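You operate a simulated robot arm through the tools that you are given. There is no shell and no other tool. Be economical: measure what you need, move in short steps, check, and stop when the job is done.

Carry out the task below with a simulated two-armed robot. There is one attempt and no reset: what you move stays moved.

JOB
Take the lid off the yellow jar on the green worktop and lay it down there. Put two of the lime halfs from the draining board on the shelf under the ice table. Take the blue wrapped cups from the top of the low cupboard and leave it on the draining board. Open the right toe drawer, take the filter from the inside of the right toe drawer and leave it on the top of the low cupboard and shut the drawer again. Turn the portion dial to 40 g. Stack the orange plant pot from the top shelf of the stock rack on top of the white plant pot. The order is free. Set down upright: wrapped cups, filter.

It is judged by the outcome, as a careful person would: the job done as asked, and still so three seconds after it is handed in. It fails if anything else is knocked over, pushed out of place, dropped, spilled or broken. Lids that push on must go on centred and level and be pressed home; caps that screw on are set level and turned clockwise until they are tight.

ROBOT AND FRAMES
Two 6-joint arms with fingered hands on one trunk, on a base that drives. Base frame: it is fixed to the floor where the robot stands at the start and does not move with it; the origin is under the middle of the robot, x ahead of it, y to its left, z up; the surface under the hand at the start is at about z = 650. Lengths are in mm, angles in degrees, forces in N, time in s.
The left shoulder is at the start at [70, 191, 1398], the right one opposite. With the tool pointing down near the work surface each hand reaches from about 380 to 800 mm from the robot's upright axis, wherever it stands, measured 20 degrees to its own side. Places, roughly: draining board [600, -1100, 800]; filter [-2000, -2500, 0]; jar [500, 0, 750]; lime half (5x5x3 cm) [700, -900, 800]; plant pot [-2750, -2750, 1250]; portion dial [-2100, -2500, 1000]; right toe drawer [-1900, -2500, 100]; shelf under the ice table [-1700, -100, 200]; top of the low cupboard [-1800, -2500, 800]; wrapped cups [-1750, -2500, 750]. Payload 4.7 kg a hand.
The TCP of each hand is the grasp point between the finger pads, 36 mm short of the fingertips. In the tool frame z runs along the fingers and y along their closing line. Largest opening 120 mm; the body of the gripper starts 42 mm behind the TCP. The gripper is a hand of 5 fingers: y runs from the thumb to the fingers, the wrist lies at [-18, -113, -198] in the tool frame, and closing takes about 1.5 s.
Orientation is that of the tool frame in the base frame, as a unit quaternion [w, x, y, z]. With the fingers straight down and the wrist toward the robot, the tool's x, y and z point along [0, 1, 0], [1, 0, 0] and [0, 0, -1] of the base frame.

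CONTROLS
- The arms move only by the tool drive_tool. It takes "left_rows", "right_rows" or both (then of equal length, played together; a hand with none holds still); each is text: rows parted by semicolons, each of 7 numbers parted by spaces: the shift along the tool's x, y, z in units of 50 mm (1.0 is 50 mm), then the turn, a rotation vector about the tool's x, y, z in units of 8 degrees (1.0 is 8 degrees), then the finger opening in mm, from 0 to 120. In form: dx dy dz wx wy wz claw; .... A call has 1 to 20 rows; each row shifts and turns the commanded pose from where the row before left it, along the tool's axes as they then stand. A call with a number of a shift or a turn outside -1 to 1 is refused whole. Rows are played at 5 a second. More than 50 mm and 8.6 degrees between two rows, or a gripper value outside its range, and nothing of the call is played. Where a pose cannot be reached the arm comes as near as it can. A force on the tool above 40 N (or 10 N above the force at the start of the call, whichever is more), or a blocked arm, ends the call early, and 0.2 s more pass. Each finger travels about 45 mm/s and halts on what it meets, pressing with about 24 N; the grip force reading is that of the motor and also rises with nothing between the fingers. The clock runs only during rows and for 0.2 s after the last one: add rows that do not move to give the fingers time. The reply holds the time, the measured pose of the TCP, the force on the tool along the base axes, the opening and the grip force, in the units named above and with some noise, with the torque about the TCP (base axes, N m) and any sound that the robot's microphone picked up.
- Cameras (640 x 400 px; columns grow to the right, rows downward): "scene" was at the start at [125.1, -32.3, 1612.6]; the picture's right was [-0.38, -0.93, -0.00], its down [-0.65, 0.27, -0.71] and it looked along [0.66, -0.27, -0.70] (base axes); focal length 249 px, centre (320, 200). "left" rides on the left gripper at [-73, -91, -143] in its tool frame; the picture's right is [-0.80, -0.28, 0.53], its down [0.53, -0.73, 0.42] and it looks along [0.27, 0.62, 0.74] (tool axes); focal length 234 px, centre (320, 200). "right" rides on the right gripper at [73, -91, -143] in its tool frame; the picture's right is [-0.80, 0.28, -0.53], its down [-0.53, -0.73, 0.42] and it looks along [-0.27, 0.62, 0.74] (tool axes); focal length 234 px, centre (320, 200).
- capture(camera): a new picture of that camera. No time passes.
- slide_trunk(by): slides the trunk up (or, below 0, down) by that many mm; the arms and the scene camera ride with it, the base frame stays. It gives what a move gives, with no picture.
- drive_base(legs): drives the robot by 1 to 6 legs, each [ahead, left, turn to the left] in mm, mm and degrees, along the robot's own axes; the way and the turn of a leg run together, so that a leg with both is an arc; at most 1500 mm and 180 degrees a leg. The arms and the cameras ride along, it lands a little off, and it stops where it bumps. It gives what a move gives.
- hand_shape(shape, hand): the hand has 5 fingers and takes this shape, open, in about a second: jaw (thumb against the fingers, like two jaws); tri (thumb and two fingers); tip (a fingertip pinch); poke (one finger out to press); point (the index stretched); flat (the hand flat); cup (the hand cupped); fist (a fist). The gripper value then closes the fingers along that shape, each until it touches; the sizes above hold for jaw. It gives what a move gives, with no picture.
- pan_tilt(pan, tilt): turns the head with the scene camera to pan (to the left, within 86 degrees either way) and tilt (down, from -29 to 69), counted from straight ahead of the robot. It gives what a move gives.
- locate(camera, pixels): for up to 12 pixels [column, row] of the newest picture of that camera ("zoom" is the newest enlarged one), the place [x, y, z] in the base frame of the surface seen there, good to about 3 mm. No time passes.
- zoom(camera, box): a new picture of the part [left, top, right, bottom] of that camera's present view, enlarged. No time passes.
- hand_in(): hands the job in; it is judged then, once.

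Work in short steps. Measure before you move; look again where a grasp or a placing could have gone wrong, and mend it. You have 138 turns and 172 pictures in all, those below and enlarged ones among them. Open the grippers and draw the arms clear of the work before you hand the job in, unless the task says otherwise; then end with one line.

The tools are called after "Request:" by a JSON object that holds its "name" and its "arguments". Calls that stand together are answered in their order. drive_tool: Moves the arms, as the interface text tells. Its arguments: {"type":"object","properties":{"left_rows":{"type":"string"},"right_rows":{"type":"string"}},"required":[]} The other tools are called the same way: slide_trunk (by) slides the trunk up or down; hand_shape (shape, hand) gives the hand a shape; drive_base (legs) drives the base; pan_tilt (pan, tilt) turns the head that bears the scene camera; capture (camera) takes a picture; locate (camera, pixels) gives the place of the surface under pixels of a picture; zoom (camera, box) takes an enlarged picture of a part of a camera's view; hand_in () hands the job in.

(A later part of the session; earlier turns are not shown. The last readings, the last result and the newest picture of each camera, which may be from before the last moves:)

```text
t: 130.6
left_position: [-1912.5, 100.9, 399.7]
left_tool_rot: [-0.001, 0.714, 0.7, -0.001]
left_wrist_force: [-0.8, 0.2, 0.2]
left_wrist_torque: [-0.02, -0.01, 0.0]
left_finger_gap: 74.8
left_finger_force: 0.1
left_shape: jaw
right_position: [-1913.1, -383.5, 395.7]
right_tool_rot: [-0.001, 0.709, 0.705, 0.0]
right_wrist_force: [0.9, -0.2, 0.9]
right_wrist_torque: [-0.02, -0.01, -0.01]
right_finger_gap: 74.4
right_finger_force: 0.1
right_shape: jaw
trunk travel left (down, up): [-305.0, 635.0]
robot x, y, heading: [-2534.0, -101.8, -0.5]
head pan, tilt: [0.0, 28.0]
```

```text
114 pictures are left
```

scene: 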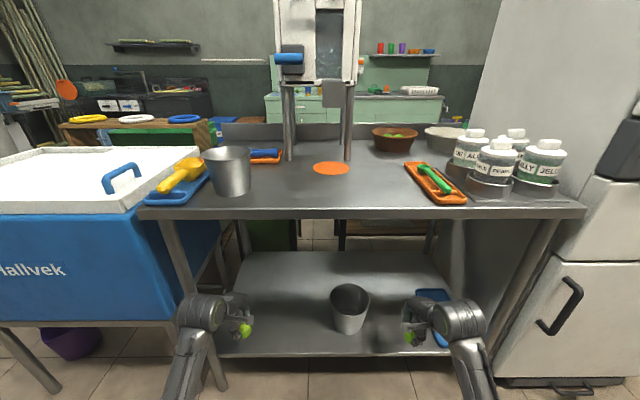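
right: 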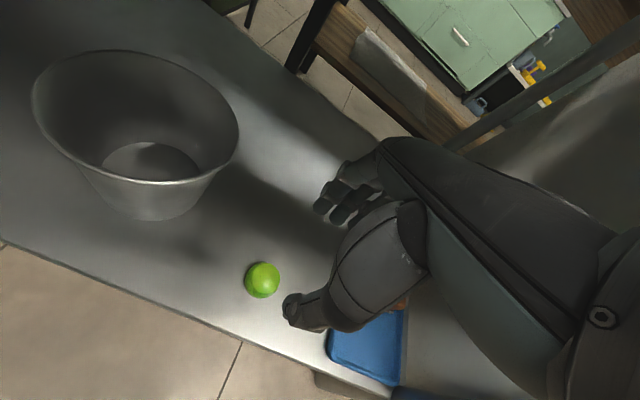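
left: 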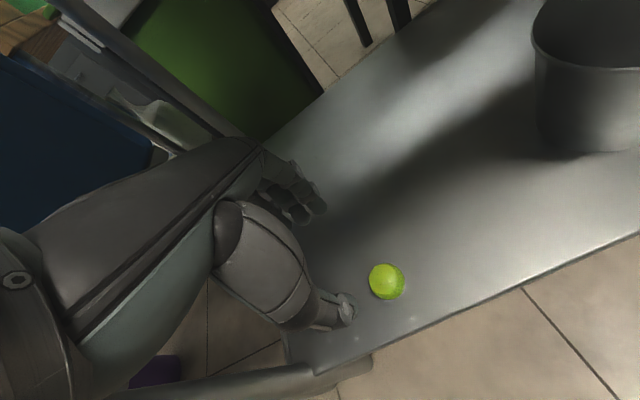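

Both limes are on the shelf. I back off, raise the trunk, and drive back south facing the rack.

Request:
{"name": "drive_base", "arguments": {"legs": [[-280, 0, 0]]}}

Request:
{"name": "slide_trunk", "arguments": {"by": 300}}

Request:
{"name": "slide_trunk", "arguments": {"by": 300}}

Request:
{"name": "drive_base", "arguments": {"legs": [[0, 0, -89.5], [1350, 0, 0]]}}

Request:
{"name": "capture", "arguments": {"camera": "scene"}}

```text
t: 132.6
left_position: [-2187.2, 100.4, 400.7]
left_tool_rot: [-0.001, 0.716, 0.698, 0.0]
left_wrist_force: [0.0, 0.1, 0.7]
left_wrist_torque: [0.01, -0.01, 0.03]
left_finger_gap: 74.6
left_finger_force: 0.0
left_shape: jaw
right_position: [-2192.7, -385.5, 395.3]
right_tool_rot: [0.001, 0.711, 0.703, 0.0]
right_wrist_force: [-0.2, 0.8, -0.4]
right_wrist_torque: [0.02, 0.01, -0.02]
right_finger_gap: 74.7
right_finger_force: 0.1
right_shape: jaw
trunk travel left (down, up): [-305.0, 635.0]
robot x, y, heading: [-2812.5, -98.4, -0.7]
head pan, tilt: [0.0, 28.0]
```

```text
t: 135.6
left_position: [-2187.8, 100.0, 700.0]
left_tool_rot: [-0.002, 0.716, 0.698, -0.002]
left_wrist_force: [-1.0, 0.0, 0.0]
left_wrist_torque: [-0.03, 0.0, 0.02]
left_finger_gap: 74.3
left_finger_force: 0.0
left_shape: jaw
right_position: [-2192.5, -386.4, 694.2]
right_tool_rot: [0.0, 0.712, 0.702, 0.0]
right_wrist_force: [0.7, 1.4, -0.6]
right_wrist_torque: [0.01, -0.01, 0.01]
right_finger_gap: 74.5
right_finger_force: 0.1
right_shape: jaw
trunk travel left (down, up): [-605.0, 335.0]
robot x, y, heading: [-2815.9, -97.0, -0.6]
head pan, tilt: [0.0, 28.0]
```

```text
t: 138.6
left_position: [-2188.8, 100.3, 999.4]
left_tool_rot: [-0.001, 0.716, 0.698, -0.002]
left_wrist_force: [-0.2, 0.0, -0.4]
left_wrist_torque: [0.02, -0.01, 0.01]
left_finger_gap: 74.5
left_finger_force: 0.0
left_shape: jaw
right_position: [-2192.6, -386.5, 996.3]
right_tool_rot: [0.0, 0.712, 0.703, 0.0]
right_wrist_force: [-0.4, 0.1, 0.5]
right_wrist_torque: [0.05, 0.0, -0.01]
right_finger_gap: 74.8
right_finger_force: 0.1
right_shape: jaw
trunk travel left (down, up): [-905.0, 35.0]
robot x, y, heading: [-2812.6, -98.5, -0.8]
head pan, tilt: [0.0, 28.0]
```

```text
t: 149.4
left_position: [-2605.3, -2084.3, 999.4]
left_tool_rot: [-0.001, 1.0, -0.007, 0.0]
left_wrist_force: [-0.1, -0.2, -0.5]
left_wrist_torque: [0.0, 0.01, 0.01]
left_finger_gap: 74.5
left_finger_force: 0.0
left_shape: jaw
right_position: [-3091.7, -2086.5, 994.8]
right_tool_rot: [0.0, 1.0, 0.0, 0.0]
right_wrist_force: [0.6, 0.2, 0.0]
right_wrist_torque: [0.04, 0.03, 0.0]
right_finger_gap: 74.7
right_finger_force: 0.2
right_shape: jaw
trunk travel left (down, up): [-905.0, 35.0]
robot x, y, heading: [-2810.6, -1466.8, -90.1]
head pan, tilt: [0.0, 28.0]
```

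```text
113 pictures are left
```

scene: 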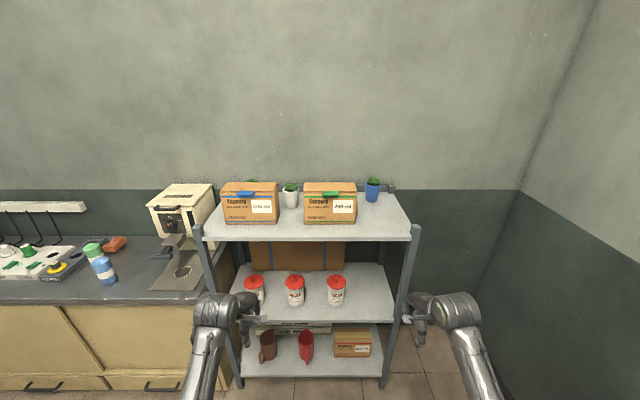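

I zoom on the rack's top shelf and the cupboard.

Request:
{"name": "zoom", "arguments": {"camera": "scene", "box": [190, 160, 430, 260]}}

Request:
{"name": "locate", "arguments": {"camera": "scene", "pixels": [[291, 187], [291, 200], [251, 181], [250, 188], [372, 182], [372, 195], [275, 183], [330, 184], [210, 225], [400, 235], [290, 235], [290, 222]]}}

Request:
{"name": "zoom", "arguments": {"camera": "scene", "box": [0, 170, 240, 320]}}

```text
2.67 times, centred on (310, 210) of scene
```

zoom: 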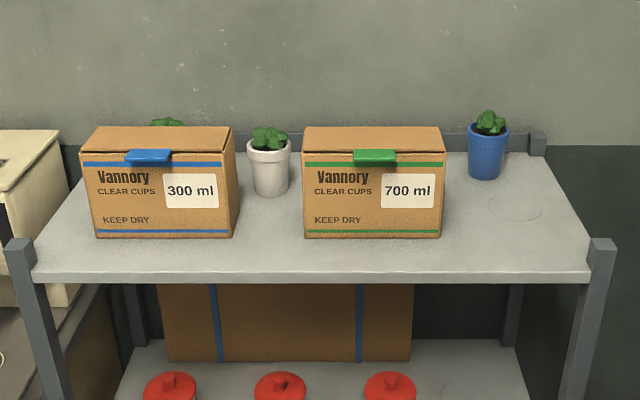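

```text
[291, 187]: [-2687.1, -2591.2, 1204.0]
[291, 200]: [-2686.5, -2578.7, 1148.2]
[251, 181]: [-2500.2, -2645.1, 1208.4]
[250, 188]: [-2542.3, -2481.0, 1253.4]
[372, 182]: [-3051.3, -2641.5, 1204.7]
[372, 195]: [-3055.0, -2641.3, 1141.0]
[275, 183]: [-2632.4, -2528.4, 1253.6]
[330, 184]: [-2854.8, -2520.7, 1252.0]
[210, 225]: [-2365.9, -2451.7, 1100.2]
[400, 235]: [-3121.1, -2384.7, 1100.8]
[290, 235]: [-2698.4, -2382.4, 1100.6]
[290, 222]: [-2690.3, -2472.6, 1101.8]
```

```text
2.67 times, centred on (120, 245) of scene
```

zoom: 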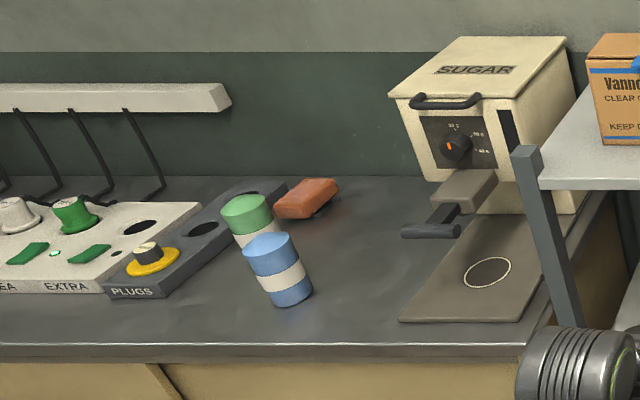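

I measure box and pot edges precisely.

Request:
{"name": "zoom", "arguments": {"camera": "scene", "box": [215, 165, 365, 235]}}

Request:
{"name": "locate", "arguments": {"camera": "zoom", "pixels": [[50, 78], [250, 78], [270, 78], [272, 120], [272, 220], [385, 75], [378, 110], [378, 225], [325, 130], [325, 90], [155, 68], [325, 145]]}}

```text
4.27 times, centred on (290, 200) of scene
```

zoom: 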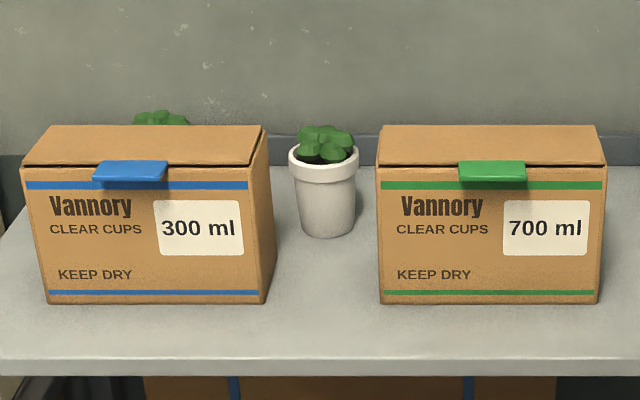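

```text
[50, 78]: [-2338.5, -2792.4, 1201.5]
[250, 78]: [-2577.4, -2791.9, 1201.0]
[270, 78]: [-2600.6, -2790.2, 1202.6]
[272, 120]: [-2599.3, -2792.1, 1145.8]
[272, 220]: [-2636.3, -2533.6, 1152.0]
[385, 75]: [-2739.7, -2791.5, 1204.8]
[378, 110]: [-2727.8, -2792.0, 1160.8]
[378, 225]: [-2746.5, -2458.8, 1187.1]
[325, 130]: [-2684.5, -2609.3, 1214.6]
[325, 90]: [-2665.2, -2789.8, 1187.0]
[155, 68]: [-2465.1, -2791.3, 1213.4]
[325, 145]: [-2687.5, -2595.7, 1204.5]
```

Request:
{"name": "locate", "arguments": {"camera": "zoom", "pixels": [[65, 129], [255, 129], [262, 150], [385, 129], [590, 129], [293, 165], [355, 165], [325, 170], [325, 230], [160, 117], [30, 160], [250, 162]]}}

```text
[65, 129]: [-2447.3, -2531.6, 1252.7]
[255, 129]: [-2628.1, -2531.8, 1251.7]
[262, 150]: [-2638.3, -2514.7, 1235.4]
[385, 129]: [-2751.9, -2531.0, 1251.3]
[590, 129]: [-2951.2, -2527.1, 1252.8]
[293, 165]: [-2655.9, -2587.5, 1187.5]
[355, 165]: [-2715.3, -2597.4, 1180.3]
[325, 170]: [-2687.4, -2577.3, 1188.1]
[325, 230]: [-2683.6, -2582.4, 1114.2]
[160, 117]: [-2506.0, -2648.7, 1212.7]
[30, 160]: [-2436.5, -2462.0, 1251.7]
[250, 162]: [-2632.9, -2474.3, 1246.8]
```

Geometry: orange pot ≈(-2506,-2655), white pot ≈(-2686,-2610), rims ≈1188, boxes in front up to z 1252. I raise the trunk, raise/extend the left hand, and fold the right hand to the side.

Request:
{"name": "slide_trunk", "arguments": {"by": 35}}

Request:
{"name": "drive_tool", "arguments": {"left_rows": "0 .26 -.6 0 0 0 110;0 .26 -.75 0 0 0 110;0 .26 -.75 0 0 0 110;0 .26 -.75 0 0 0 110;0 .26 -.75 0 0 0 110;0 .26 -.75 0 0 0 110;0 .26 -.75 0 0 0 110;0 .26 -.75 0 0 0 110;0 0 0 0 0 0 110;0 0 0 0 0 0 110", "right_rows": "-.7 -.37 -.2 0 0 0 75;-.7 -.37 -.2 0 0 0 75;-.7 -.37 -.2 0 0 0 75;-.7 -.37 -.2 0 0 0 75;-.7 -.37 -.2 0 0 0 75;-.7 -.37 -.2 0 0 0 75;-.7 -.37 -.2 0 0 0 75;-.7 -.37 -.2 0 0 0 75;0 0 0 0 0 0 75;0 0 0 0 0 0 75"}}

```text
t: 150.2
left_position: [-2605.4, -2085.6, 1033.7]
left_tool_rot: [-0.002, 1.0, -0.006, 0.0]
left_wrist_force: [-0.2, 0.6, 0.4]
left_wrist_torque: [0.0, 0.01, 0.03]
left_finger_gap: 74.8
left_finger_force: 0.1
left_shape: jaw
right_position: [-3091.6, -2087.0, 1031.3]
right_tool_rot: [-0.001, 1.0, 0.0, 0.0]
right_wrist_force: [0.0, -0.5, 0.4]
right_wrist_torque: [0.0, 0.03, 0.0]
right_finger_gap: 74.9
right_finger_force: 0.0
right_shape: jaw
trunk travel left (down, up): [-940.0, 0.0]
robot x, y, heading: [-2809.8, -1463.3, -90.1]
head pan, tilt: [0.0, 28.0]
```

```text
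t: 152.3
left_position: [-2603.4, -2197.1, 1317.1]
left_tool_rot: [0.0, 1.0, -0.007, 0.0]
left_wrist_force: [1.1, 0.3, -0.5]
left_wrist_torque: [-0.05, 0.0, -0.01]
left_finger_gap: 109.8
left_finger_force: 0.1
left_shape: jaw
left hand out of reach, approached as far as the arm can: row 7, 8
right_position: [-3373.5, -1943.5, 1110.7]
right_tool_rot: [0.0, 1.0, 0.0, 0.0]
right_wrist_force: [-0.3, -0.3, 0.1]
right_wrist_torque: [0.02, -0.01, 0.0]
right_finger_gap: 74.7
right_finger_force: 0.1
right_shape: jaw
trunk travel left (down, up): [-940.0, 0.0]
robot x, y, heading: [-2814.0, -1463.6, -90.0]
head pan, tilt: [0.0, 28.0]
```

Left is at z 1317, near its upper limit. I drive left 100 and ahead 300, then check clearances.

Request:
{"name": "drive_base", "arguments": {"legs": [[0, 100, 0], [300, 0, 0]]}}

Request:
{"name": "capture", "arguments": {"camera": "scene"}}

Request:
{"name": "capture", "arguments": {"camera": "left"}}

```text
t: 155.2
left_position: [-2502.0, -2495.6, 1317.6]
left_tool_rot: [0.001, 1.0, -0.006, -0.001]
left_wrist_force: [-0.9, -0.2, 0.8]
left_wrist_torque: [-0.02, -0.02, -0.04]
left_finger_gap: 109.9
left_finger_force: 0.1
left_shape: jaw
right_position: [-3273.1, -2243.7, 1112.1]
right_tool_rot: [0.001, 1.0, 0.001, 0.0]
right_wrist_force: [0.4, 0.7, 0.4]
right_wrist_torque: [0.0, 0.02, 0.01]
right_finger_gap: 75.0
right_finger_force: 0.0
right_shape: jaw
trunk travel left (down, up): [-940.0, 0.0]
robot x, y, heading: [-2713.9, -1764.3, -89.7]
head pan, tilt: [0.0, 28.0]
```

```text
109 pictures are left
```

scene: 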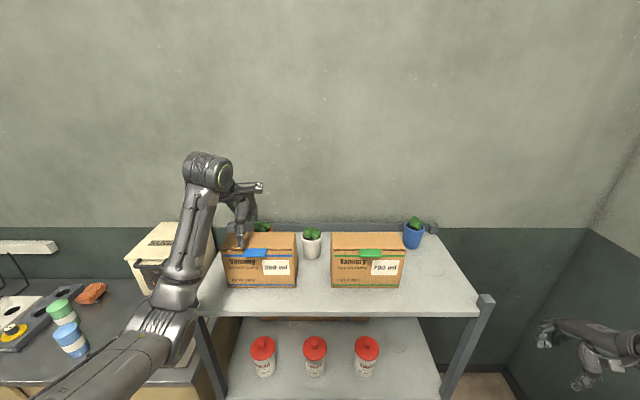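

```text
108 pictures are left
```

left: 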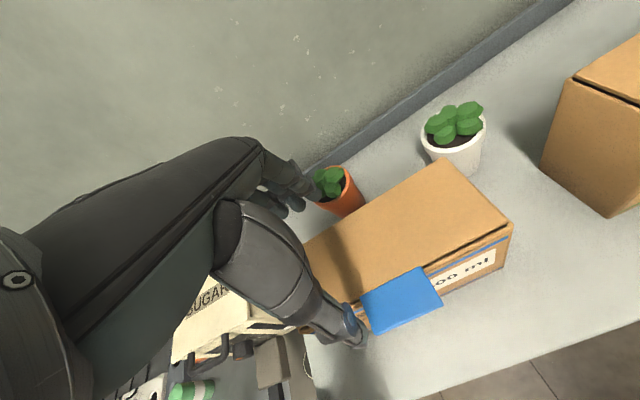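

The left camera sees both pots. I locate them and check the elbow/forearm height.

Request:
{"name": "zoom", "arguments": {"camera": "left", "box": [290, 80, 510, 230]}}

Request:
{"name": "locate", "arguments": {"camera": "left", "pixels": [[345, 180], [362, 195], [325, 203], [345, 168], [328, 178], [330, 168], [484, 122], [425, 135], [455, 152], [455, 120], [465, 108], [335, 195]]}}

Request:
{"name": "locate", "arguments": {"camera": "scene", "pixels": [[165, 315], [185, 290], [180, 255], [195, 215], [190, 300], [150, 250]]}}

```text
2.67 times, centred on (400, 155) of left
```

zoom: 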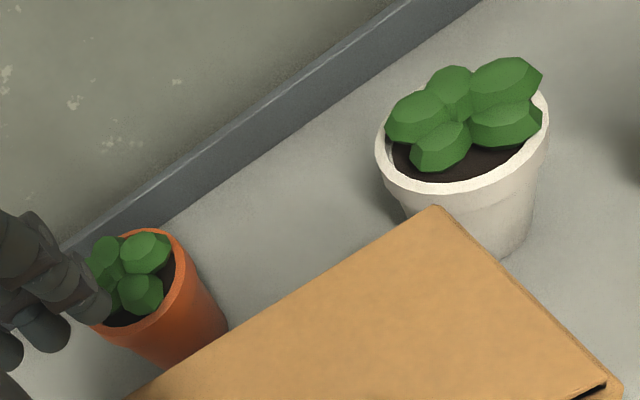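

```text
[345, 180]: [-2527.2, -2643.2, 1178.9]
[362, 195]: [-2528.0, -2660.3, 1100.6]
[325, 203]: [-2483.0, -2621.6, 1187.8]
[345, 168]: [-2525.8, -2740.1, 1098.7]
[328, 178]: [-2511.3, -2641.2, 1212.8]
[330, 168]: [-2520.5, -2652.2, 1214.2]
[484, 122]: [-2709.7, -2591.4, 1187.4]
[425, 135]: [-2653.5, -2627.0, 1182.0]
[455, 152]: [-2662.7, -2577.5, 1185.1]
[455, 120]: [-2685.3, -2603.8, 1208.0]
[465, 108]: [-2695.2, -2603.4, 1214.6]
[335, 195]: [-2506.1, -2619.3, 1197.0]
```

```text
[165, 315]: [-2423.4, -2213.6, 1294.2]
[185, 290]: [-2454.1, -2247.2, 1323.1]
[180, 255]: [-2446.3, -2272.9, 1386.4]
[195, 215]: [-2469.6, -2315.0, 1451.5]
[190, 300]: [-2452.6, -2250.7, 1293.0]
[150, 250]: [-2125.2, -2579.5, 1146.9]
```

Orange pot centre ≈(-2504,-2646), r≈27; white ≈(-2683,-2608), r≈34. I go ahead 110 mm, then extend the hand over the orange pot.

Request:
{"name": "drive_base", "arguments": {"legs": [[110, 0, 0]]}}

Request:
{"name": "drive_tool", "arguments": {"left_rows": "0 .2 0 0 0 0 85;0 .2 0 0 0 0 85;0 .2 .1 0 0 0 85;0 .2 .2 0 0 0 85;0 0 0 0 0 0 85;0 0 0 0 0 0 85"}}

Request:
{"name": "capture", "arguments": {"camera": "left"}}

Request:
{"name": "capture", "arguments": {"camera": "scene"}}

```text
t: 156.3
left_position: [-2503.3, -2602.5, 1319.0]
left_tool_rot: [0.002, 1.0, -0.005, -0.001]
left_wrist_force: [-0.2, 0.1, 0.3]
left_wrist_torque: [-0.05, 0.01, -0.03]
left_finger_gap: 109.8
left_finger_force: 0.0
left_shape: jaw
right_position: [-3274.1, -2349.3, 1112.8]
right_tool_rot: [0.0, 1.0, 0.0, 0.0]
right_wrist_force: [-0.1, -0.7, 0.1]
right_wrist_torque: [-0.03, 0.01, 0.0]
right_finger_gap: 74.8
right_finger_force: 0.0
right_shape: jaw
trunk travel left (down, up): [-940.0, 0.0]
robot x, y, heading: [-2712.1, -1871.2, -89.9]
head pan, tilt: [0.0, 28.0]
```

```text
t: 157.7
left_position: [-2503.1, -2644.7, 1300.7]
left_tool_rot: [0.0, 1.0, -0.006, -0.001]
left_wrist_force: [0.2, 0.4, 0.2]
left_wrist_torque: [0.01, 0.02, 0.01]
left_finger_gap: 85.4
left_finger_force: 0.0
left_shape: jaw
right_position: [-3273.8, -2353.4, 1111.2]
right_tool_rot: [-0.001, 1.0, 0.001, 0.0]
right_wrist_force: [0.1, -0.4, 0.0]
right_wrist_torque: [0.01, 0.03, 0.01]
right_finger_gap: 74.6
right_finger_force: 0.0
right_shape: jaw
trunk travel left (down, up): [-940.0, 0.0]
robot x, y, heading: [-2714.2, -1875.9, -89.7]
head pan, tilt: [0.0, 28.0]
```

```text
106 pictures are left
```

left: 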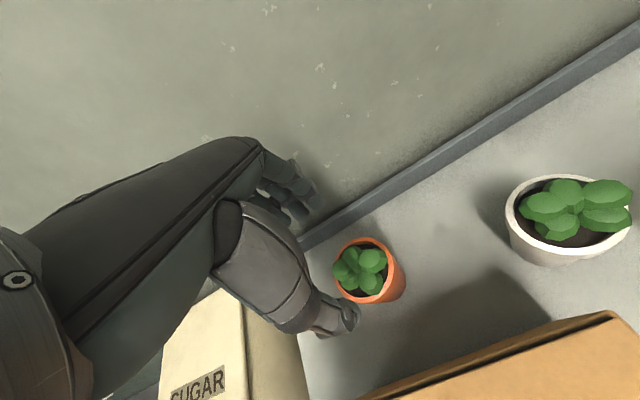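

```text
105 pictures are left
```

scene: 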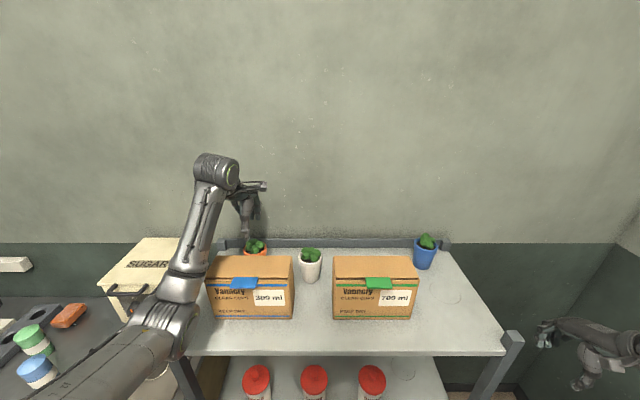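

The pot rim centre (366,271) lies exactly under the TCP. I descend to z≈1205 and check.

Request:
{"name": "drive_tool", "arguments": {"left_rows": "0 0 .4 0 0 0 85;0 0 .4 0 0 0 85;0 0 .4 0 0 0 85;0 0 .4 0 0 0 85;0 0 .3 0 0 0 85;0 0 0 0 0 0 85;0 0 0 0 0 0 85"}}

Request:
{"name": "capture", "arguments": {"camera": "left"}}

Request:
{"name": "zoom", "arguments": {"camera": "scene", "box": [100, 140, 320, 330]}}

```text
t: 159.3
left_position: [-2504.0, -2643.7, 1205.1]
left_tool_rot: [0.0, 1.0, -0.007, -0.001]
left_wrist_force: [0.2, -0.1, 0.5]
left_wrist_torque: [0.0, 0.0, 0.01]
left_finger_gap: 85.0
left_finger_force: 0.1
left_shape: jaw
right_position: [-3274.0, -2351.0, 1110.8]
right_tool_rot: [-0.001, 1.0, 0.001, 0.0]
right_wrist_force: [-0.2, -0.7, 1.2]
right_wrist_torque: [0.01, 0.01, 0.03]
right_finger_gap: 74.8
right_finger_force: 0.0
right_shape: jaw
trunk travel left (down, up): [-940.0, 0.0]
robot x, y, heading: [-2711.9, -1873.4, -89.8]
head pan, tilt: [0.0, 28.0]
```

```text
104 pictures are left
```

left: 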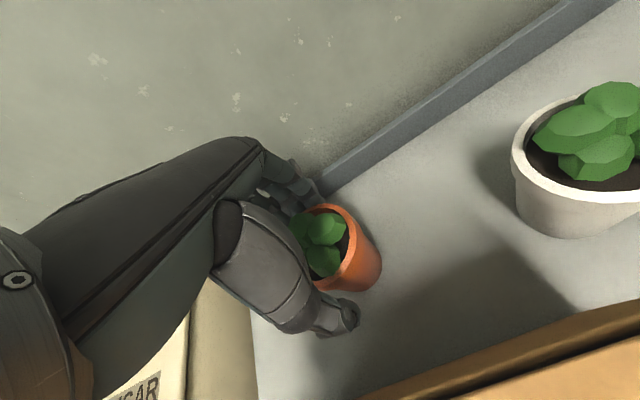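

```text
2.11 times, centred on (210, 235) of scene
```

zoom: 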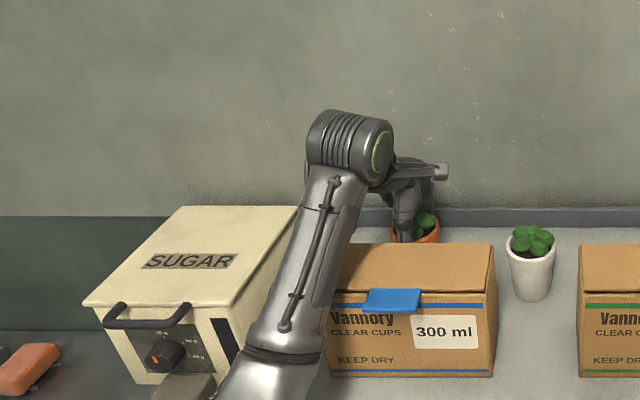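

Clear of the box. I lower to z≈1181 and close on the pot.

Request:
{"name": "drive_tool", "arguments": {"left_rows": "0 0 .25 0 0 0 85;0 0 .23 0 0 0 85;0 0 0 0 0 0 75;0 0 0 0 0 0 65;0 0 0 0 0 0 55;0 0 0 0 0 0 45;0 0 0 0 0 0 40;0 0 0 0 0 0 40;0 0 0 0 0 0 40;0 0 0 0 0 0 40"}}

Request:
{"name": "capture", "arguments": {"camera": "left"}}

```text
t: 161.5
left_position: [-2502.6, -2645.2, 1181.3]
left_tool_rot: [0.0, 1.0, -0.006, -0.002]
left_wrist_force: [-0.6, -0.1, 0.1]
left_wrist_torque: [0.01, -0.01, -0.01]
left_finger_gap: 57.6
left_finger_force: 24.2
left_shape: jaw
right_position: [-3273.4, -2353.0, 1111.0]
right_tool_rot: [-0.001, 1.0, 0.001, 0.0]
right_wrist_force: [-0.2, -0.8, 0.0]
right_wrist_torque: [0.02, -0.01, 0.0]
right_finger_gap: 74.5
right_finger_force: 0.0
right_shape: jaw
trunk travel left (down, up): [-940.0, 0.0]
robot x, y, heading: [-2709.2, -1872.7, -89.6]
head pan, tilt: [0.0, 28.0]
```

```text
102 pictures are left
```

left: 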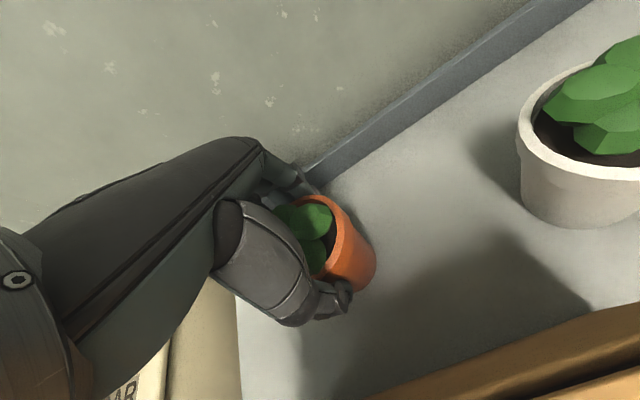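

Gripped at 57.6 mm. I lift 128 mm.

Request:
{"name": "drive_tool", "arguments": {"left_rows": "0 0 -.2 0 0 0 40;0 0 -.36 0 0 0 40;0 0 -.5 0 0 0 40;0 0 -.5 0 0 0 40;0 0 -.5 0 0 0 40;0 0 -.5 0 0 0 40;0 0 0 0 0 0 40;0 0 0 0 0 0 40"}}

Request:
{"name": "capture", "arguments": {"camera": "left"}}

```text
t: 163.3
left_position: [-2502.8, -2644.0, 1309.2]
left_tool_rot: [-0.001, 1.0, -0.006, -0.002]
left_wrist_force: [0.2, 0.0, -3.0]
left_wrist_torque: [0.02, 0.02, 0.0]
left_finger_gap: 58.0
left_finger_force: 24.4
left_shape: jaw
right_position: [-3273.1, -2353.1, 1111.4]
right_tool_rot: [-0.001, 1.0, 0.001, 0.0]
right_wrist_force: [0.4, 0.6, -0.2]
right_wrist_torque: [0.0, 0.04, 0.01]
right_finger_gap: 74.7
right_finger_force: 0.0
right_shape: jaw
trunk travel left (down, up): [-940.0, 0.0]
robot x, y, heading: [-2712.8, -1870.0, -89.8]
head pan, tilt: [0.0, 28.0]
```

```text
101 pictures are left
```

left: 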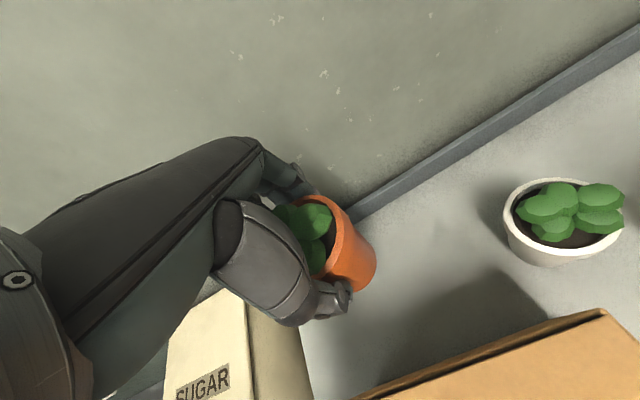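

Pot is held. I re-measure the white rim, then shift the base right by 180.

Request:
{"name": "locate", "arguments": {"camera": "left", "pixels": [[506, 215], [621, 222], [540, 181], [550, 250], [515, 190], [605, 240], [580, 200]]}}

Request:
{"name": "drive_base", "arguments": {"legs": [[0, -180, 0]]}}

Request:
{"name": "capture", "arguments": {"camera": "left"}}

```text
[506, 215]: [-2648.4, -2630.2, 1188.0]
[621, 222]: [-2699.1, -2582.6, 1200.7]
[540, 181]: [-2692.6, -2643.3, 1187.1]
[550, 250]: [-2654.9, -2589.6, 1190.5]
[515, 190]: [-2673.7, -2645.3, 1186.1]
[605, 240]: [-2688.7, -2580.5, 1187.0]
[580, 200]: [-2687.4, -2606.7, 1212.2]
```

```text
t: 164.8
left_position: [-2684.5, -2645.4, 1309.0]
left_tool_rot: [-0.001, 1.0, -0.01, -0.002]
left_wrist_force: [1.0, -0.2, -3.6]
left_wrist_torque: [0.04, 0.07, 0.0]
left_finger_gap: 57.7
left_finger_force: 23.8
left_shape: jaw
right_position: [-3453.7, -2348.6, 1112.1]
right_tool_rot: [0.0, 1.0, -0.003, -0.001]
right_wrist_force: [0.7, 0.2, -0.1]
right_wrist_torque: [0.03, 0.0, -0.03]
right_finger_gap: 75.0
right_finger_force: 0.1
right_shape: jaw
trunk travel left (down, up): [-940.0, 0.0]
robot x, y, heading: [-2891.0, -1872.7, -90.7]
head pan, tilt: [0.0, 28.0]
```

```text
100 pictures are left
```

left: 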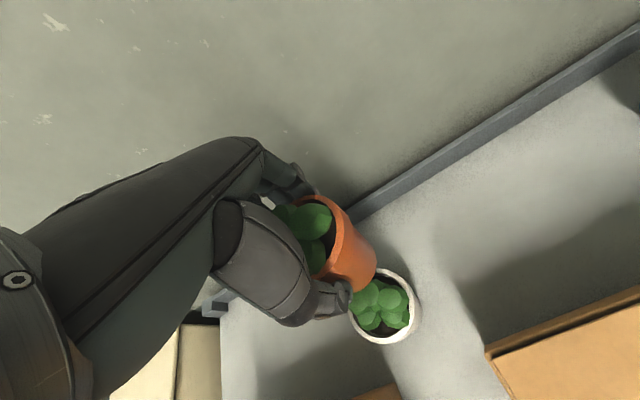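

White rim centre fits (-2681,-2612). I pull the hand back 33 mm to centre above it and lower to z≈1298.

Request:
{"name": "drive_tool", "arguments": {"left_rows": ".03 -.22 0 0 0 0 40;.04 -.22 0 0 0 0 40;0 -.22 .0 0 0 0 40;0 0 0.1 0 0 0 40;0 0 0.1 0 0 0 40;0 0 0 0 0 0 40;0 0 0 0 0 0 40"}}

Request:
{"name": "capture", "arguments": {"camera": "left"}}

Request:
{"name": "zoom", "arguments": {"camera": "scene", "box": [180, 160, 400, 320]}}

```text
t: 166.4
left_position: [-2683.8, -2611.1, 1301.6]
left_tool_rot: [0.0, 1.0, -0.01, -0.001]
left_wrist_force: [-0.1, -0.4, -2.9]
left_wrist_torque: [0.03, -0.03, 0.02]
left_finger_gap: 57.7
left_finger_force: 23.9
left_shape: jaw
right_position: [-3457.1, -2347.5, 1111.3]
right_tool_rot: [-0.001, 1.0, -0.002, 0.001]
right_wrist_force: [0.1, 0.4, 0.3]
right_wrist_torque: [0.0, 0.01, -0.02]
right_finger_gap: 74.9
right_finger_force: 0.0
right_shape: jaw
trunk travel left (down, up): [-940.0, 0.0]
robot x, y, heading: [-2890.9, -1869.9, -90.2]
head pan, tilt: [0.0, 28.0]
```

```text
99 pictures are left
```

left: 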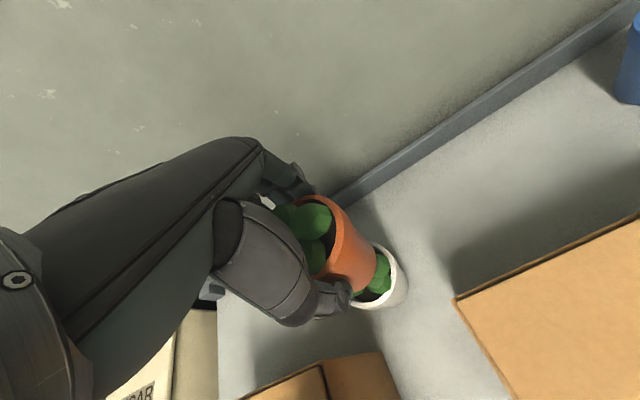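

```text
2.50 times, centred on (290, 240) of scene
```

zoom: 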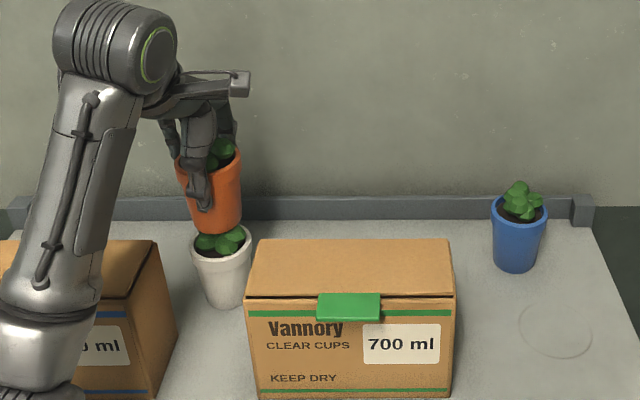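

I zoom to check centring on the white rim.

Request:
{"name": "zoom", "arguments": {"camera": "left", "box": [320, 220, 440, 330]}}

Request:
{"name": "locate", "arguments": {"camera": "left", "pixels": [[383, 247], [394, 260], [396, 280], [388, 294], [372, 302], [357, 305]]}}

```text
3.64 times, centred on (380, 275) of left
```

zoom: 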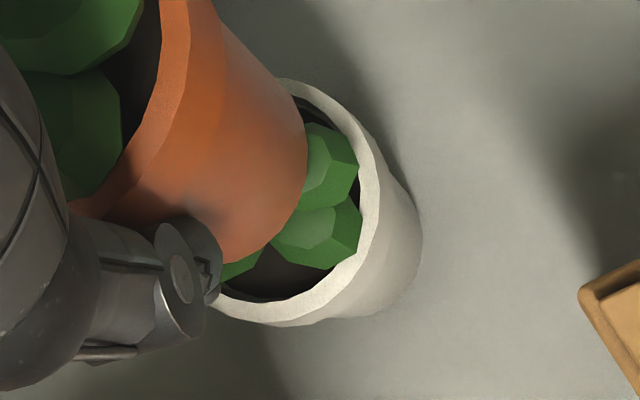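

```text
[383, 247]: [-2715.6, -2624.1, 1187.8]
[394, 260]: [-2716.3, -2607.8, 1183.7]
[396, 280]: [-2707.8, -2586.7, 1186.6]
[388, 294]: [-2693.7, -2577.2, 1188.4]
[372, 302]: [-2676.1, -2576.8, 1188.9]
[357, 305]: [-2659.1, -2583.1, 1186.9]
```

Centred at (-2684,-2610). I lower slowly until contact.

Request:
{"name": "drive_tool", "arguments": {"left_rows": "0 0 .05 0 0 0 40;0 0 .05 0 0 0 40;0 0 .05 0 0 0 40;0 0 .05 0 0 0 40;0 0 .05 0 0 0 40;0 0 .05 0 0 0 40;0 0 0 0 0 0 40"}}

Request:
{"name": "zoom", "arguments": {"camera": "scene", "box": [200, 180, 340, 300]}}

```text
t: 168.1
left_position: [-2684.4, -2611.1, 1284.3]
left_tool_rot: [0.0, 1.0, -0.01, 0.0]
left_wrist_force: [0.1, 0.0, -2.4]
left_wrist_torque: [-0.01, -0.01, 0.0]
left_finger_gap: 57.7
left_finger_force: 24.0
left_shape: jaw
right_position: [-3455.9, -2348.5, 1110.9]
right_tool_rot: [0.0, 1.0, -0.002, 0.001]
right_wrist_force: [-0.1, 0.9, 0.0]
right_wrist_torque: [0.02, 0.0, -0.03]
right_finger_gap: 74.9
right_finger_force: 0.1
right_shape: jaw
trunk travel left (down, up): [-940.0, 0.0]
robot x, y, heading: [-2893.5, -1867.8, -90.5]
head pan, tilt: [0.0, 28.0]
```

```text
3.33 times, centred on (270, 240) of scene
```

zoom: 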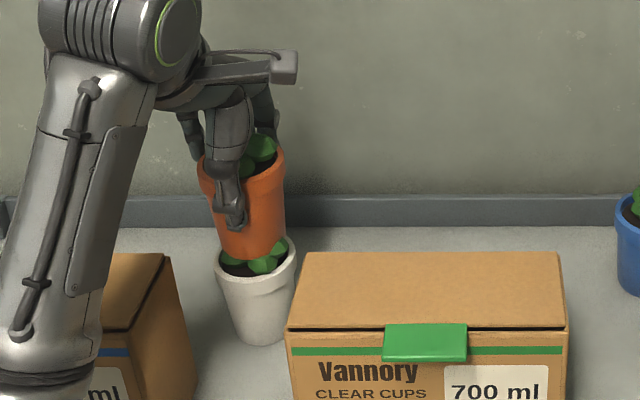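

No contact yet; I keep lowering.

Request:
{"name": "drive_tool", "arguments": {"left_rows": "0 0 .05 0 0 0 40;0 0 .05 0 0 0 40;0 0 .05 0 0 0 40;0 0 .05 0 0 0 40;0 0 .05 0 0 0 40;0 0 0 0 0 0 40"}}

Request:
{"name": "zoom", "arguments": {"camera": "scene", "box": [200, 180, 340, 300]}}

```text
t: 169.4
left_position: [-2683.8, -2611.9, 1272.8]
left_tool_rot: [0.001, 1.0, -0.01, -0.001]
left_wrist_force: [-0.8, 0.5, -2.5]
left_wrist_torque: [-0.02, -0.01, 0.01]
left_finger_gap: 57.7
left_finger_force: 23.9
left_shape: jaw
right_position: [-3455.6, -2348.6, 1110.2]
right_tool_rot: [-0.001, 1.0, -0.003, 0.0]
right_wrist_force: [-0.2, -1.1, -0.4]
right_wrist_torque: [-0.06, 0.02, -0.03]
right_finger_gap: 74.7
right_finger_force: 0.0
right_shape: jaw
trunk travel left (down, up): [-940.0, 0.0]
robot x, y, heading: [-2894.7, -1872.1, -90.5]
head pan, tilt: [0.0, 28.0]
```

```text
3.33 times, centred on (270, 240) of scene
```

zoom: 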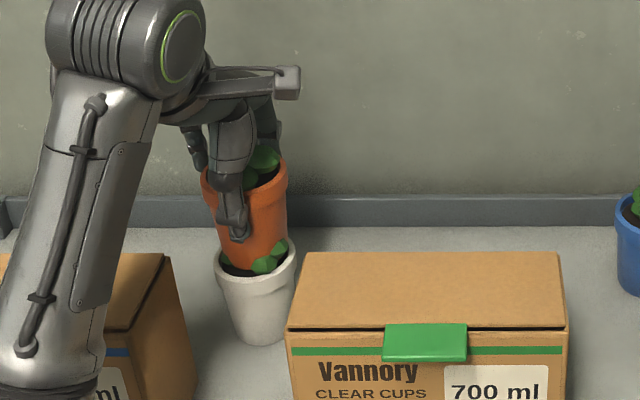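

Request:
{"name": "drive_tool", "arguments": {"left_rows": "0 0 .04 0 0 0 40;0 0 .04 0 0 0 40;0 0 .04 0 0 0 40;0 0 .04 0 0 0 40;0 0 .04 0 0 0 40;0 0 0 0 0 0 40"}}

```text
t: 170.8
left_position: [-2685.2, -2607.1, 1267.5]
left_tool_rot: [0.004, 1.0, -0.011, 0.0]
left_wrist_force: [1.5, -4.1, 36.2]
left_wrist_torque: [-0.35, -0.1, -0.01]
left_finger_gap: 60.5
left_finger_force: 24.5
left_shape: jaw
right_position: [-3457.1, -2344.3, 1112.2]
right_tool_rot: [0.001, 1.0, -0.003, 0.001]
right_wrist_force: [0.2, 0.1, -0.2]
right_wrist_torque: [-0.04, -0.01, 0.03]
right_finger_gap: 74.7
right_finger_force: 0.0
right_shape: jaw
trunk travel left (down, up): [-940.0, 0.0]
robot x, y, heading: [-2891.9, -1870.1, -90.4]
head pan, tilt: [0.0, 28.0]
```

Contact at 36 N (pot bottom at rim level). I relieve the force and look.

Request:
{"name": "drive_tool", "arguments": {"left_rows": "0 0 -.06 0 0 0 40;0 0 0 0 0 0 40"}}

Request:
{"name": "zoom", "arguments": {"camera": "scene", "box": [200, 180, 340, 300]}}

Request:
{"name": "zoom", "arguments": {"camera": "left", "box": [260, 180, 440, 330]}}

```text
t: 171.4
left_position: [-2685.4, -2608.8, 1267.5]
left_tool_rot: [0.002, 1.0, -0.01, 0.001]
left_wrist_force: [-0.5, -3.3, 28.6]
left_wrist_torque: [-0.37, -0.01, 0.0]
left_finger_gap: 60.3
left_finger_force: 23.9
left_shape: jaw
right_position: [-3456.7, -2345.4, 1112.7]
right_tool_rot: [0.002, 1.0, -0.003, 0.001]
right_wrist_force: [0.1, 0.4, 0.1]
right_wrist_torque: [0.0, 0.0, -0.04]
right_finger_gap: 74.7
right_finger_force: 0.0
right_shape: jaw
trunk travel left (down, up): [-940.0, 0.0]
robot x, y, heading: [-2889.6, -1869.1, -90.3]
head pan, tilt: [0.0, 28.0]
```

```text
3.33 times, centred on (270, 240) of scene
```

zoom: 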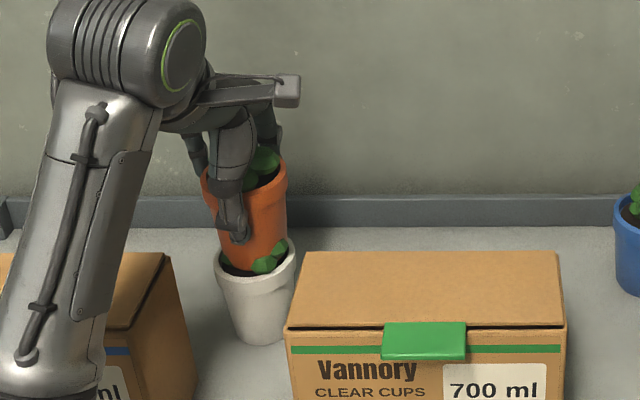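

```text
2.67 times, centred on (350, 255) of left
```

zoom: 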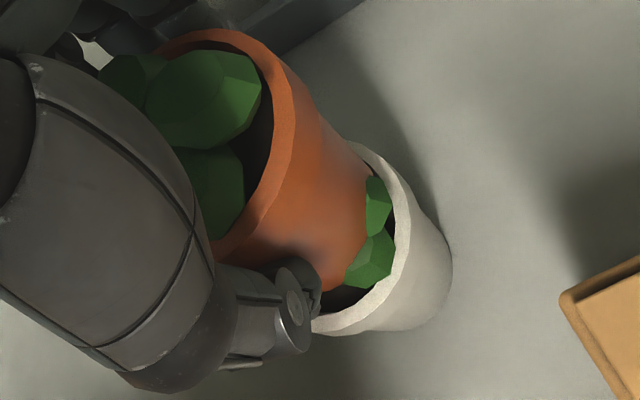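

The orange pot rests inside the white rim, upright. I ease up, open widely, lift, and withdraw sideways (+x) so fingers straddle the pot.

Request:
{"name": "drive_tool", "arguments": {"left_rows": "0 0 -.05 0 0 0 40;0 0 -.03 0 0 0 50;0 0 0 0 0 0 62;0 0 0 0 0 0 70;0 0 0 0 0 0 80;0 0 0 0 0 0 90;0 0 0 0 0 0 100;0 0 0 0 0 0 100;0 0 0 0 0 0 100"}}

Request:
{"name": "zoom", "arguments": {"camera": "left", "box": [240, 170, 440, 330]}}

Request:
{"name": "zoom", "arguments": {"camera": "scene", "box": [200, 180, 340, 300]}}

```text
t: 173.4
left_position: [-2683.6, -2611.1, 1270.4]
left_tool_rot: [0.0, 1.0, -0.01, -0.001]
left_wrist_force: [-0.4, 0.3, 1.0]
left_wrist_torque: [0.0, 0.01, 0.02]
left_finger_gap: 99.7
left_finger_force: 0.0
left_shape: jaw
right_position: [-3456.2, -2347.7, 1111.2]
right_tool_rot: [0.0, 1.0, -0.002, -0.001]
right_wrist_force: [0.2, 1.1, -0.7]
right_wrist_torque: [-0.01, 0.0, -0.03]
right_finger_gap: 74.7
right_finger_force: 0.0
right_shape: jaw
trunk travel left (down, up): [-940.0, 0.0]
robot x, y, heading: [-2893.2, -1869.5, -90.4]
head pan, tilt: [0.0, 28.0]
```

```text
2.50 times, centred on (340, 250) of left
```

zoom: 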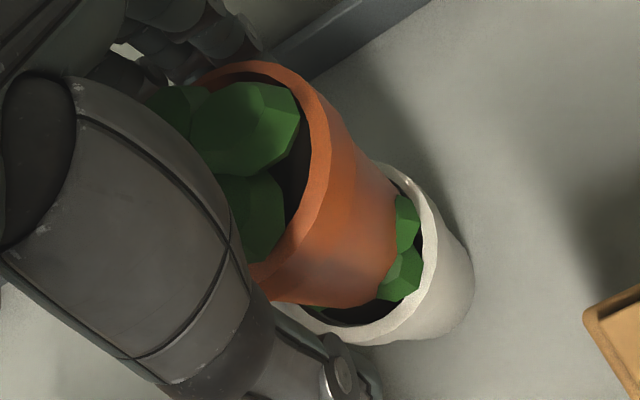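

```text
3.33 times, centred on (270, 240) of scene
```

zoom: 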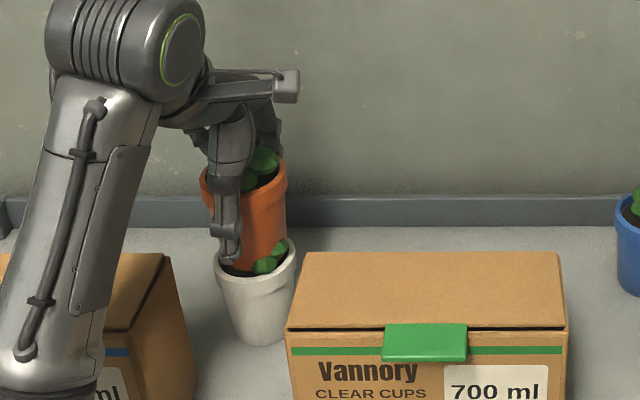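

The stack stands on its own. I lift 44 mm, then move the hand 150 mm toward +x.

Request:
{"name": "drive_tool", "arguments": {"left_rows": "0 0 -.3 0 0 0 100;0 0 -.3 0 0 0 100;0 0 -.28 0 0 0 100;0 0 0 0 0 0 100;.4 0 0 0 0 0 100;.5 0 0 0 0 0 100;.6 0 0 0 0 0 100;.7 0 0 0 0 0 100;.8 0 0 0 0 0 100;0 0 0 0 0 0 100"}}

Request:
{"name": "zoom", "arguments": {"camera": "scene", "box": [200, 180, 340, 300]}}

Request:
{"name": "capture", "arguments": {"camera": "left"}}

```text
t: 175.7
left_position: [-2532.1, -2614.8, 1314.0]
left_tool_rot: [0.0, 1.0, -0.01, 0.0]
left_wrist_force: [0.1, -0.8, 0.5]
left_wrist_torque: [0.01, -0.02, 0.0]
left_finger_gap: 99.7
left_finger_force: 0.1
left_shape: jaw
right_position: [-3456.9, -2346.7, 1111.2]
right_tool_rot: [-0.002, 1.0, -0.003, 0.001]
right_wrist_force: [-1.1, -0.6, 0.8]
right_wrist_torque: [0.01, -0.05, 0.03]
right_finger_gap: 74.9
right_finger_force: 0.0
right_shape: jaw
trunk travel left (down, up): [-940.0, 0.0]
robot x, y, heading: [-2887.4, -1873.9, -90.5]
head pan, tilt: [0.0, 28.0]
```

```text
3.33 times, centred on (270, 240) of scene
```

zoom: 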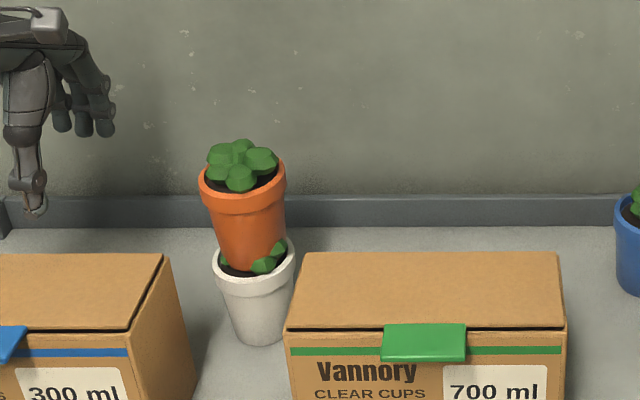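

```text
89 pictures are left
```

left: 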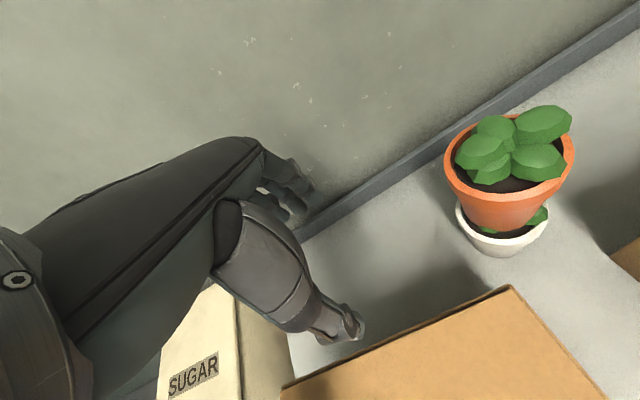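

The pots are stacked. I back off 270 mm and drive left to stand in front of the cupboard, then look.

Request:
{"name": "drive_base", "arguments": {"legs": [[-270, 0, 0], [0, 690, 0]]}}

Request:
{"name": "pan_tilt", "arguments": {"pan": 0, "tilt": 42}}

Request:
{"name": "capture", "arguments": {"camera": "scene"}}

```text
t: 180.9
left_position: [-1852.0, -2332.0, 1313.8]
left_tool_rot: [0.0, 1.0, -0.005, 0.0]
left_wrist_force: [0.8, -0.4, -0.3]
left_wrist_torque: [0.01, -0.02, 0.0]
left_finger_gap: 100.0
left_finger_force: 0.0
left_shape: jaw
right_position: [-2777.0, -2072.8, 1111.2]
right_tool_rot: [0.0, 1.0, 0.002, 0.001]
right_wrist_force: [-0.1, 0.1, -0.1]
right_wrist_torque: [-0.01, -0.05, -0.01]
right_finger_gap: 74.7
right_finger_force: 0.1
right_shape: jaw
trunk travel left (down, up): [-940.0, 0.0]
robot x, y, heading: [-2216.8, -1590.8, -90.0]
head pan, tilt: [0.0, 28.0]
```

```text
t: 181.7
left_position: [-1850.7, -2332.3, 1313.7]
left_tool_rot: [0.0, 1.0, -0.005, 0.0]
left_wrist_force: [0.5, 0.9, 0.7]
left_wrist_torque: [-0.02, 0.0, 0.0]
left_finger_gap: 99.8
left_finger_force: 0.1
left_shape: jaw
right_position: [-2775.2, -2072.2, 1111.7]
right_tool_rot: [0.001, 1.0, 0.002, 0.0]
right_wrist_force: [0.2, 0.9, -0.9]
right_wrist_torque: [-0.02, 0.02, -0.03]
right_finger_gap: 74.4
right_finger_force: 0.1
right_shape: jaw
trunk travel left (down, up): [-940.0, 0.0]
robot x, y, heading: [-2213.7, -1593.2, -89.9]
head pan, tilt: [0.0, 42.0]
```

```text
88 pictures are left
```

scene: 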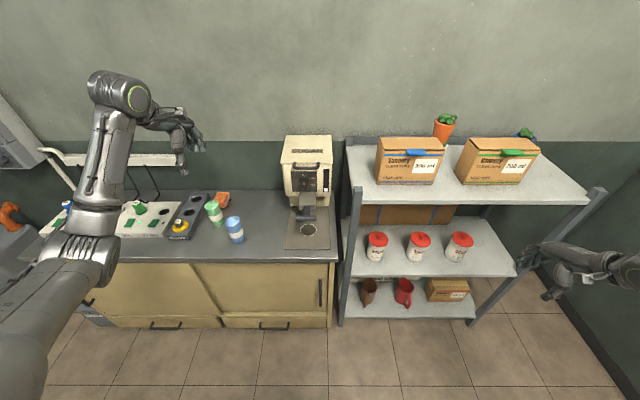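

I zoom on the dial and measure dial, wrapped cups, toe drawer handle.

Request:
{"name": "zoom", "arguments": {"camera": "scene", "box": [275, 130, 345, 220]}}

Request:
{"name": "locate", "arguments": {"camera": "scene", "pixels": [[235, 222], [234, 235], [214, 205], [223, 197], [259, 327], [289, 327], [222, 321], [331, 321], [275, 328], [308, 232], [305, 145], [265, 240]]}}

Request:
{"name": "locate", "arguments": {"camera": "zoom", "pixels": [[240, 200], [320, 200], [280, 180]]}}

```text
4.44 times, centred on (310, 175) of scene
```

zoom: 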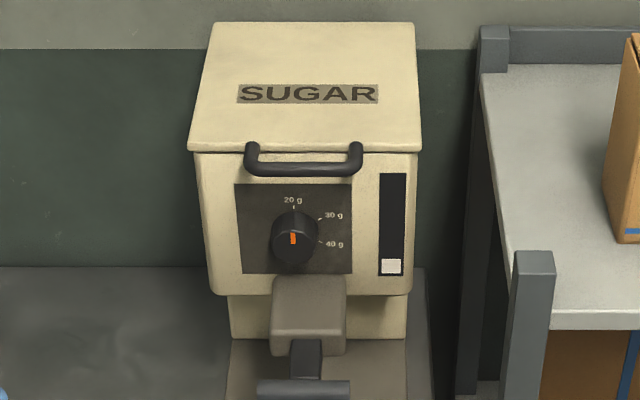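

```text
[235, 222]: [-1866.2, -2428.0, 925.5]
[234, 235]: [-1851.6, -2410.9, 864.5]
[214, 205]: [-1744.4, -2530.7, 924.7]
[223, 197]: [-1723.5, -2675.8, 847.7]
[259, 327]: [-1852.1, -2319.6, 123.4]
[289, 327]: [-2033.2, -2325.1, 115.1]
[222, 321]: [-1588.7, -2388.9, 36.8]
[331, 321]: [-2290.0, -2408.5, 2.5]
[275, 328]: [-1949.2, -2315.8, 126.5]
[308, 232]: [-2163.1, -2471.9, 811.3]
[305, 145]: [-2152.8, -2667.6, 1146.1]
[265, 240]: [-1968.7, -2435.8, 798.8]
```

```text
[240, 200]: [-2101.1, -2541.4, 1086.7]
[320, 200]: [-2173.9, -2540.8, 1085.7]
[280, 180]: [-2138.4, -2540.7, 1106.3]
```

The dial (near (-2137,-2540,1060)) points at 20 g; it must go clockwise to 40 g. I pitch the left hand to point horizontally forward in free space and roll it 45° clockwise.

Request:
{"name": "drive_tool", "arguments": {"left_rows": "0 0 .3 -.94 0 0 100;0 0 .3 -.94 0 0 90;0 0 .3 -.94 0 0 80;0 0 .3 -.94 0 0 80;0 0 .2 -.94 0 0 80;0 0 0 -.94 0 0 80;0 0 -.2 -.94 0 0 80;0 0 -.3 -.94 0 0 80;0 0 -.3 -.94 0 0 80;0 0 -.3 -.94 0 0 80;0 0 -.3 -.94 0 0 80;0 0 -.3 -.94 0 0 80;0 0 0 0 0 .94 80;0 0 0 0 0 .94 80;0 0 0 0 0 .94 80;0 0 0 0 0 .94 80;0 0 0 0 0 .94 80;0 0 0 0 0 .94 80;0 0 0 0 0 0 80;0 0 0 0 0 0 80"}}

Request:
{"name": "capture", "arguments": {"camera": "scene"}}

```text
t: 185.9
left_position: [-1815.3, -2268.7, 1297.3]
left_tool_rot: [0.61, 0.733, -0.207, 0.216]
left_wrist_force: [-0.8, 0.1, 0.4]
left_wrist_torque: [0.01, 0.03, 0.0]
left_finger_gap: 80.2
left_finger_force: 0.0
left_shape: jaw
left hand out of reach, approached as far as the arm can: row 11, 12, 15, 16, 17, 18
right_position: [-2777.8, -2073.1, 1112.1]
right_tool_rot: [-0.001, 1.0, 0.002, 0.0]
right_wrist_force: [0.1, 0.4, -0.5]
right_wrist_torque: [0.04, -0.02, -0.03]
right_finger_gap: 74.5
right_finger_force: 0.1
right_shape: jaw
trunk travel left (down, up): [-940.0, 0.0]
robot x, y, heading: [-2215.3, -1589.7, -89.8]
head pan, tilt: [0.0, 42.0]
```

```text
86 pictures are left
```

scene: 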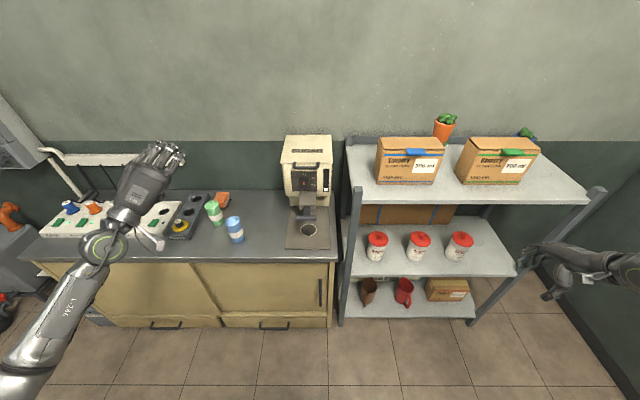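

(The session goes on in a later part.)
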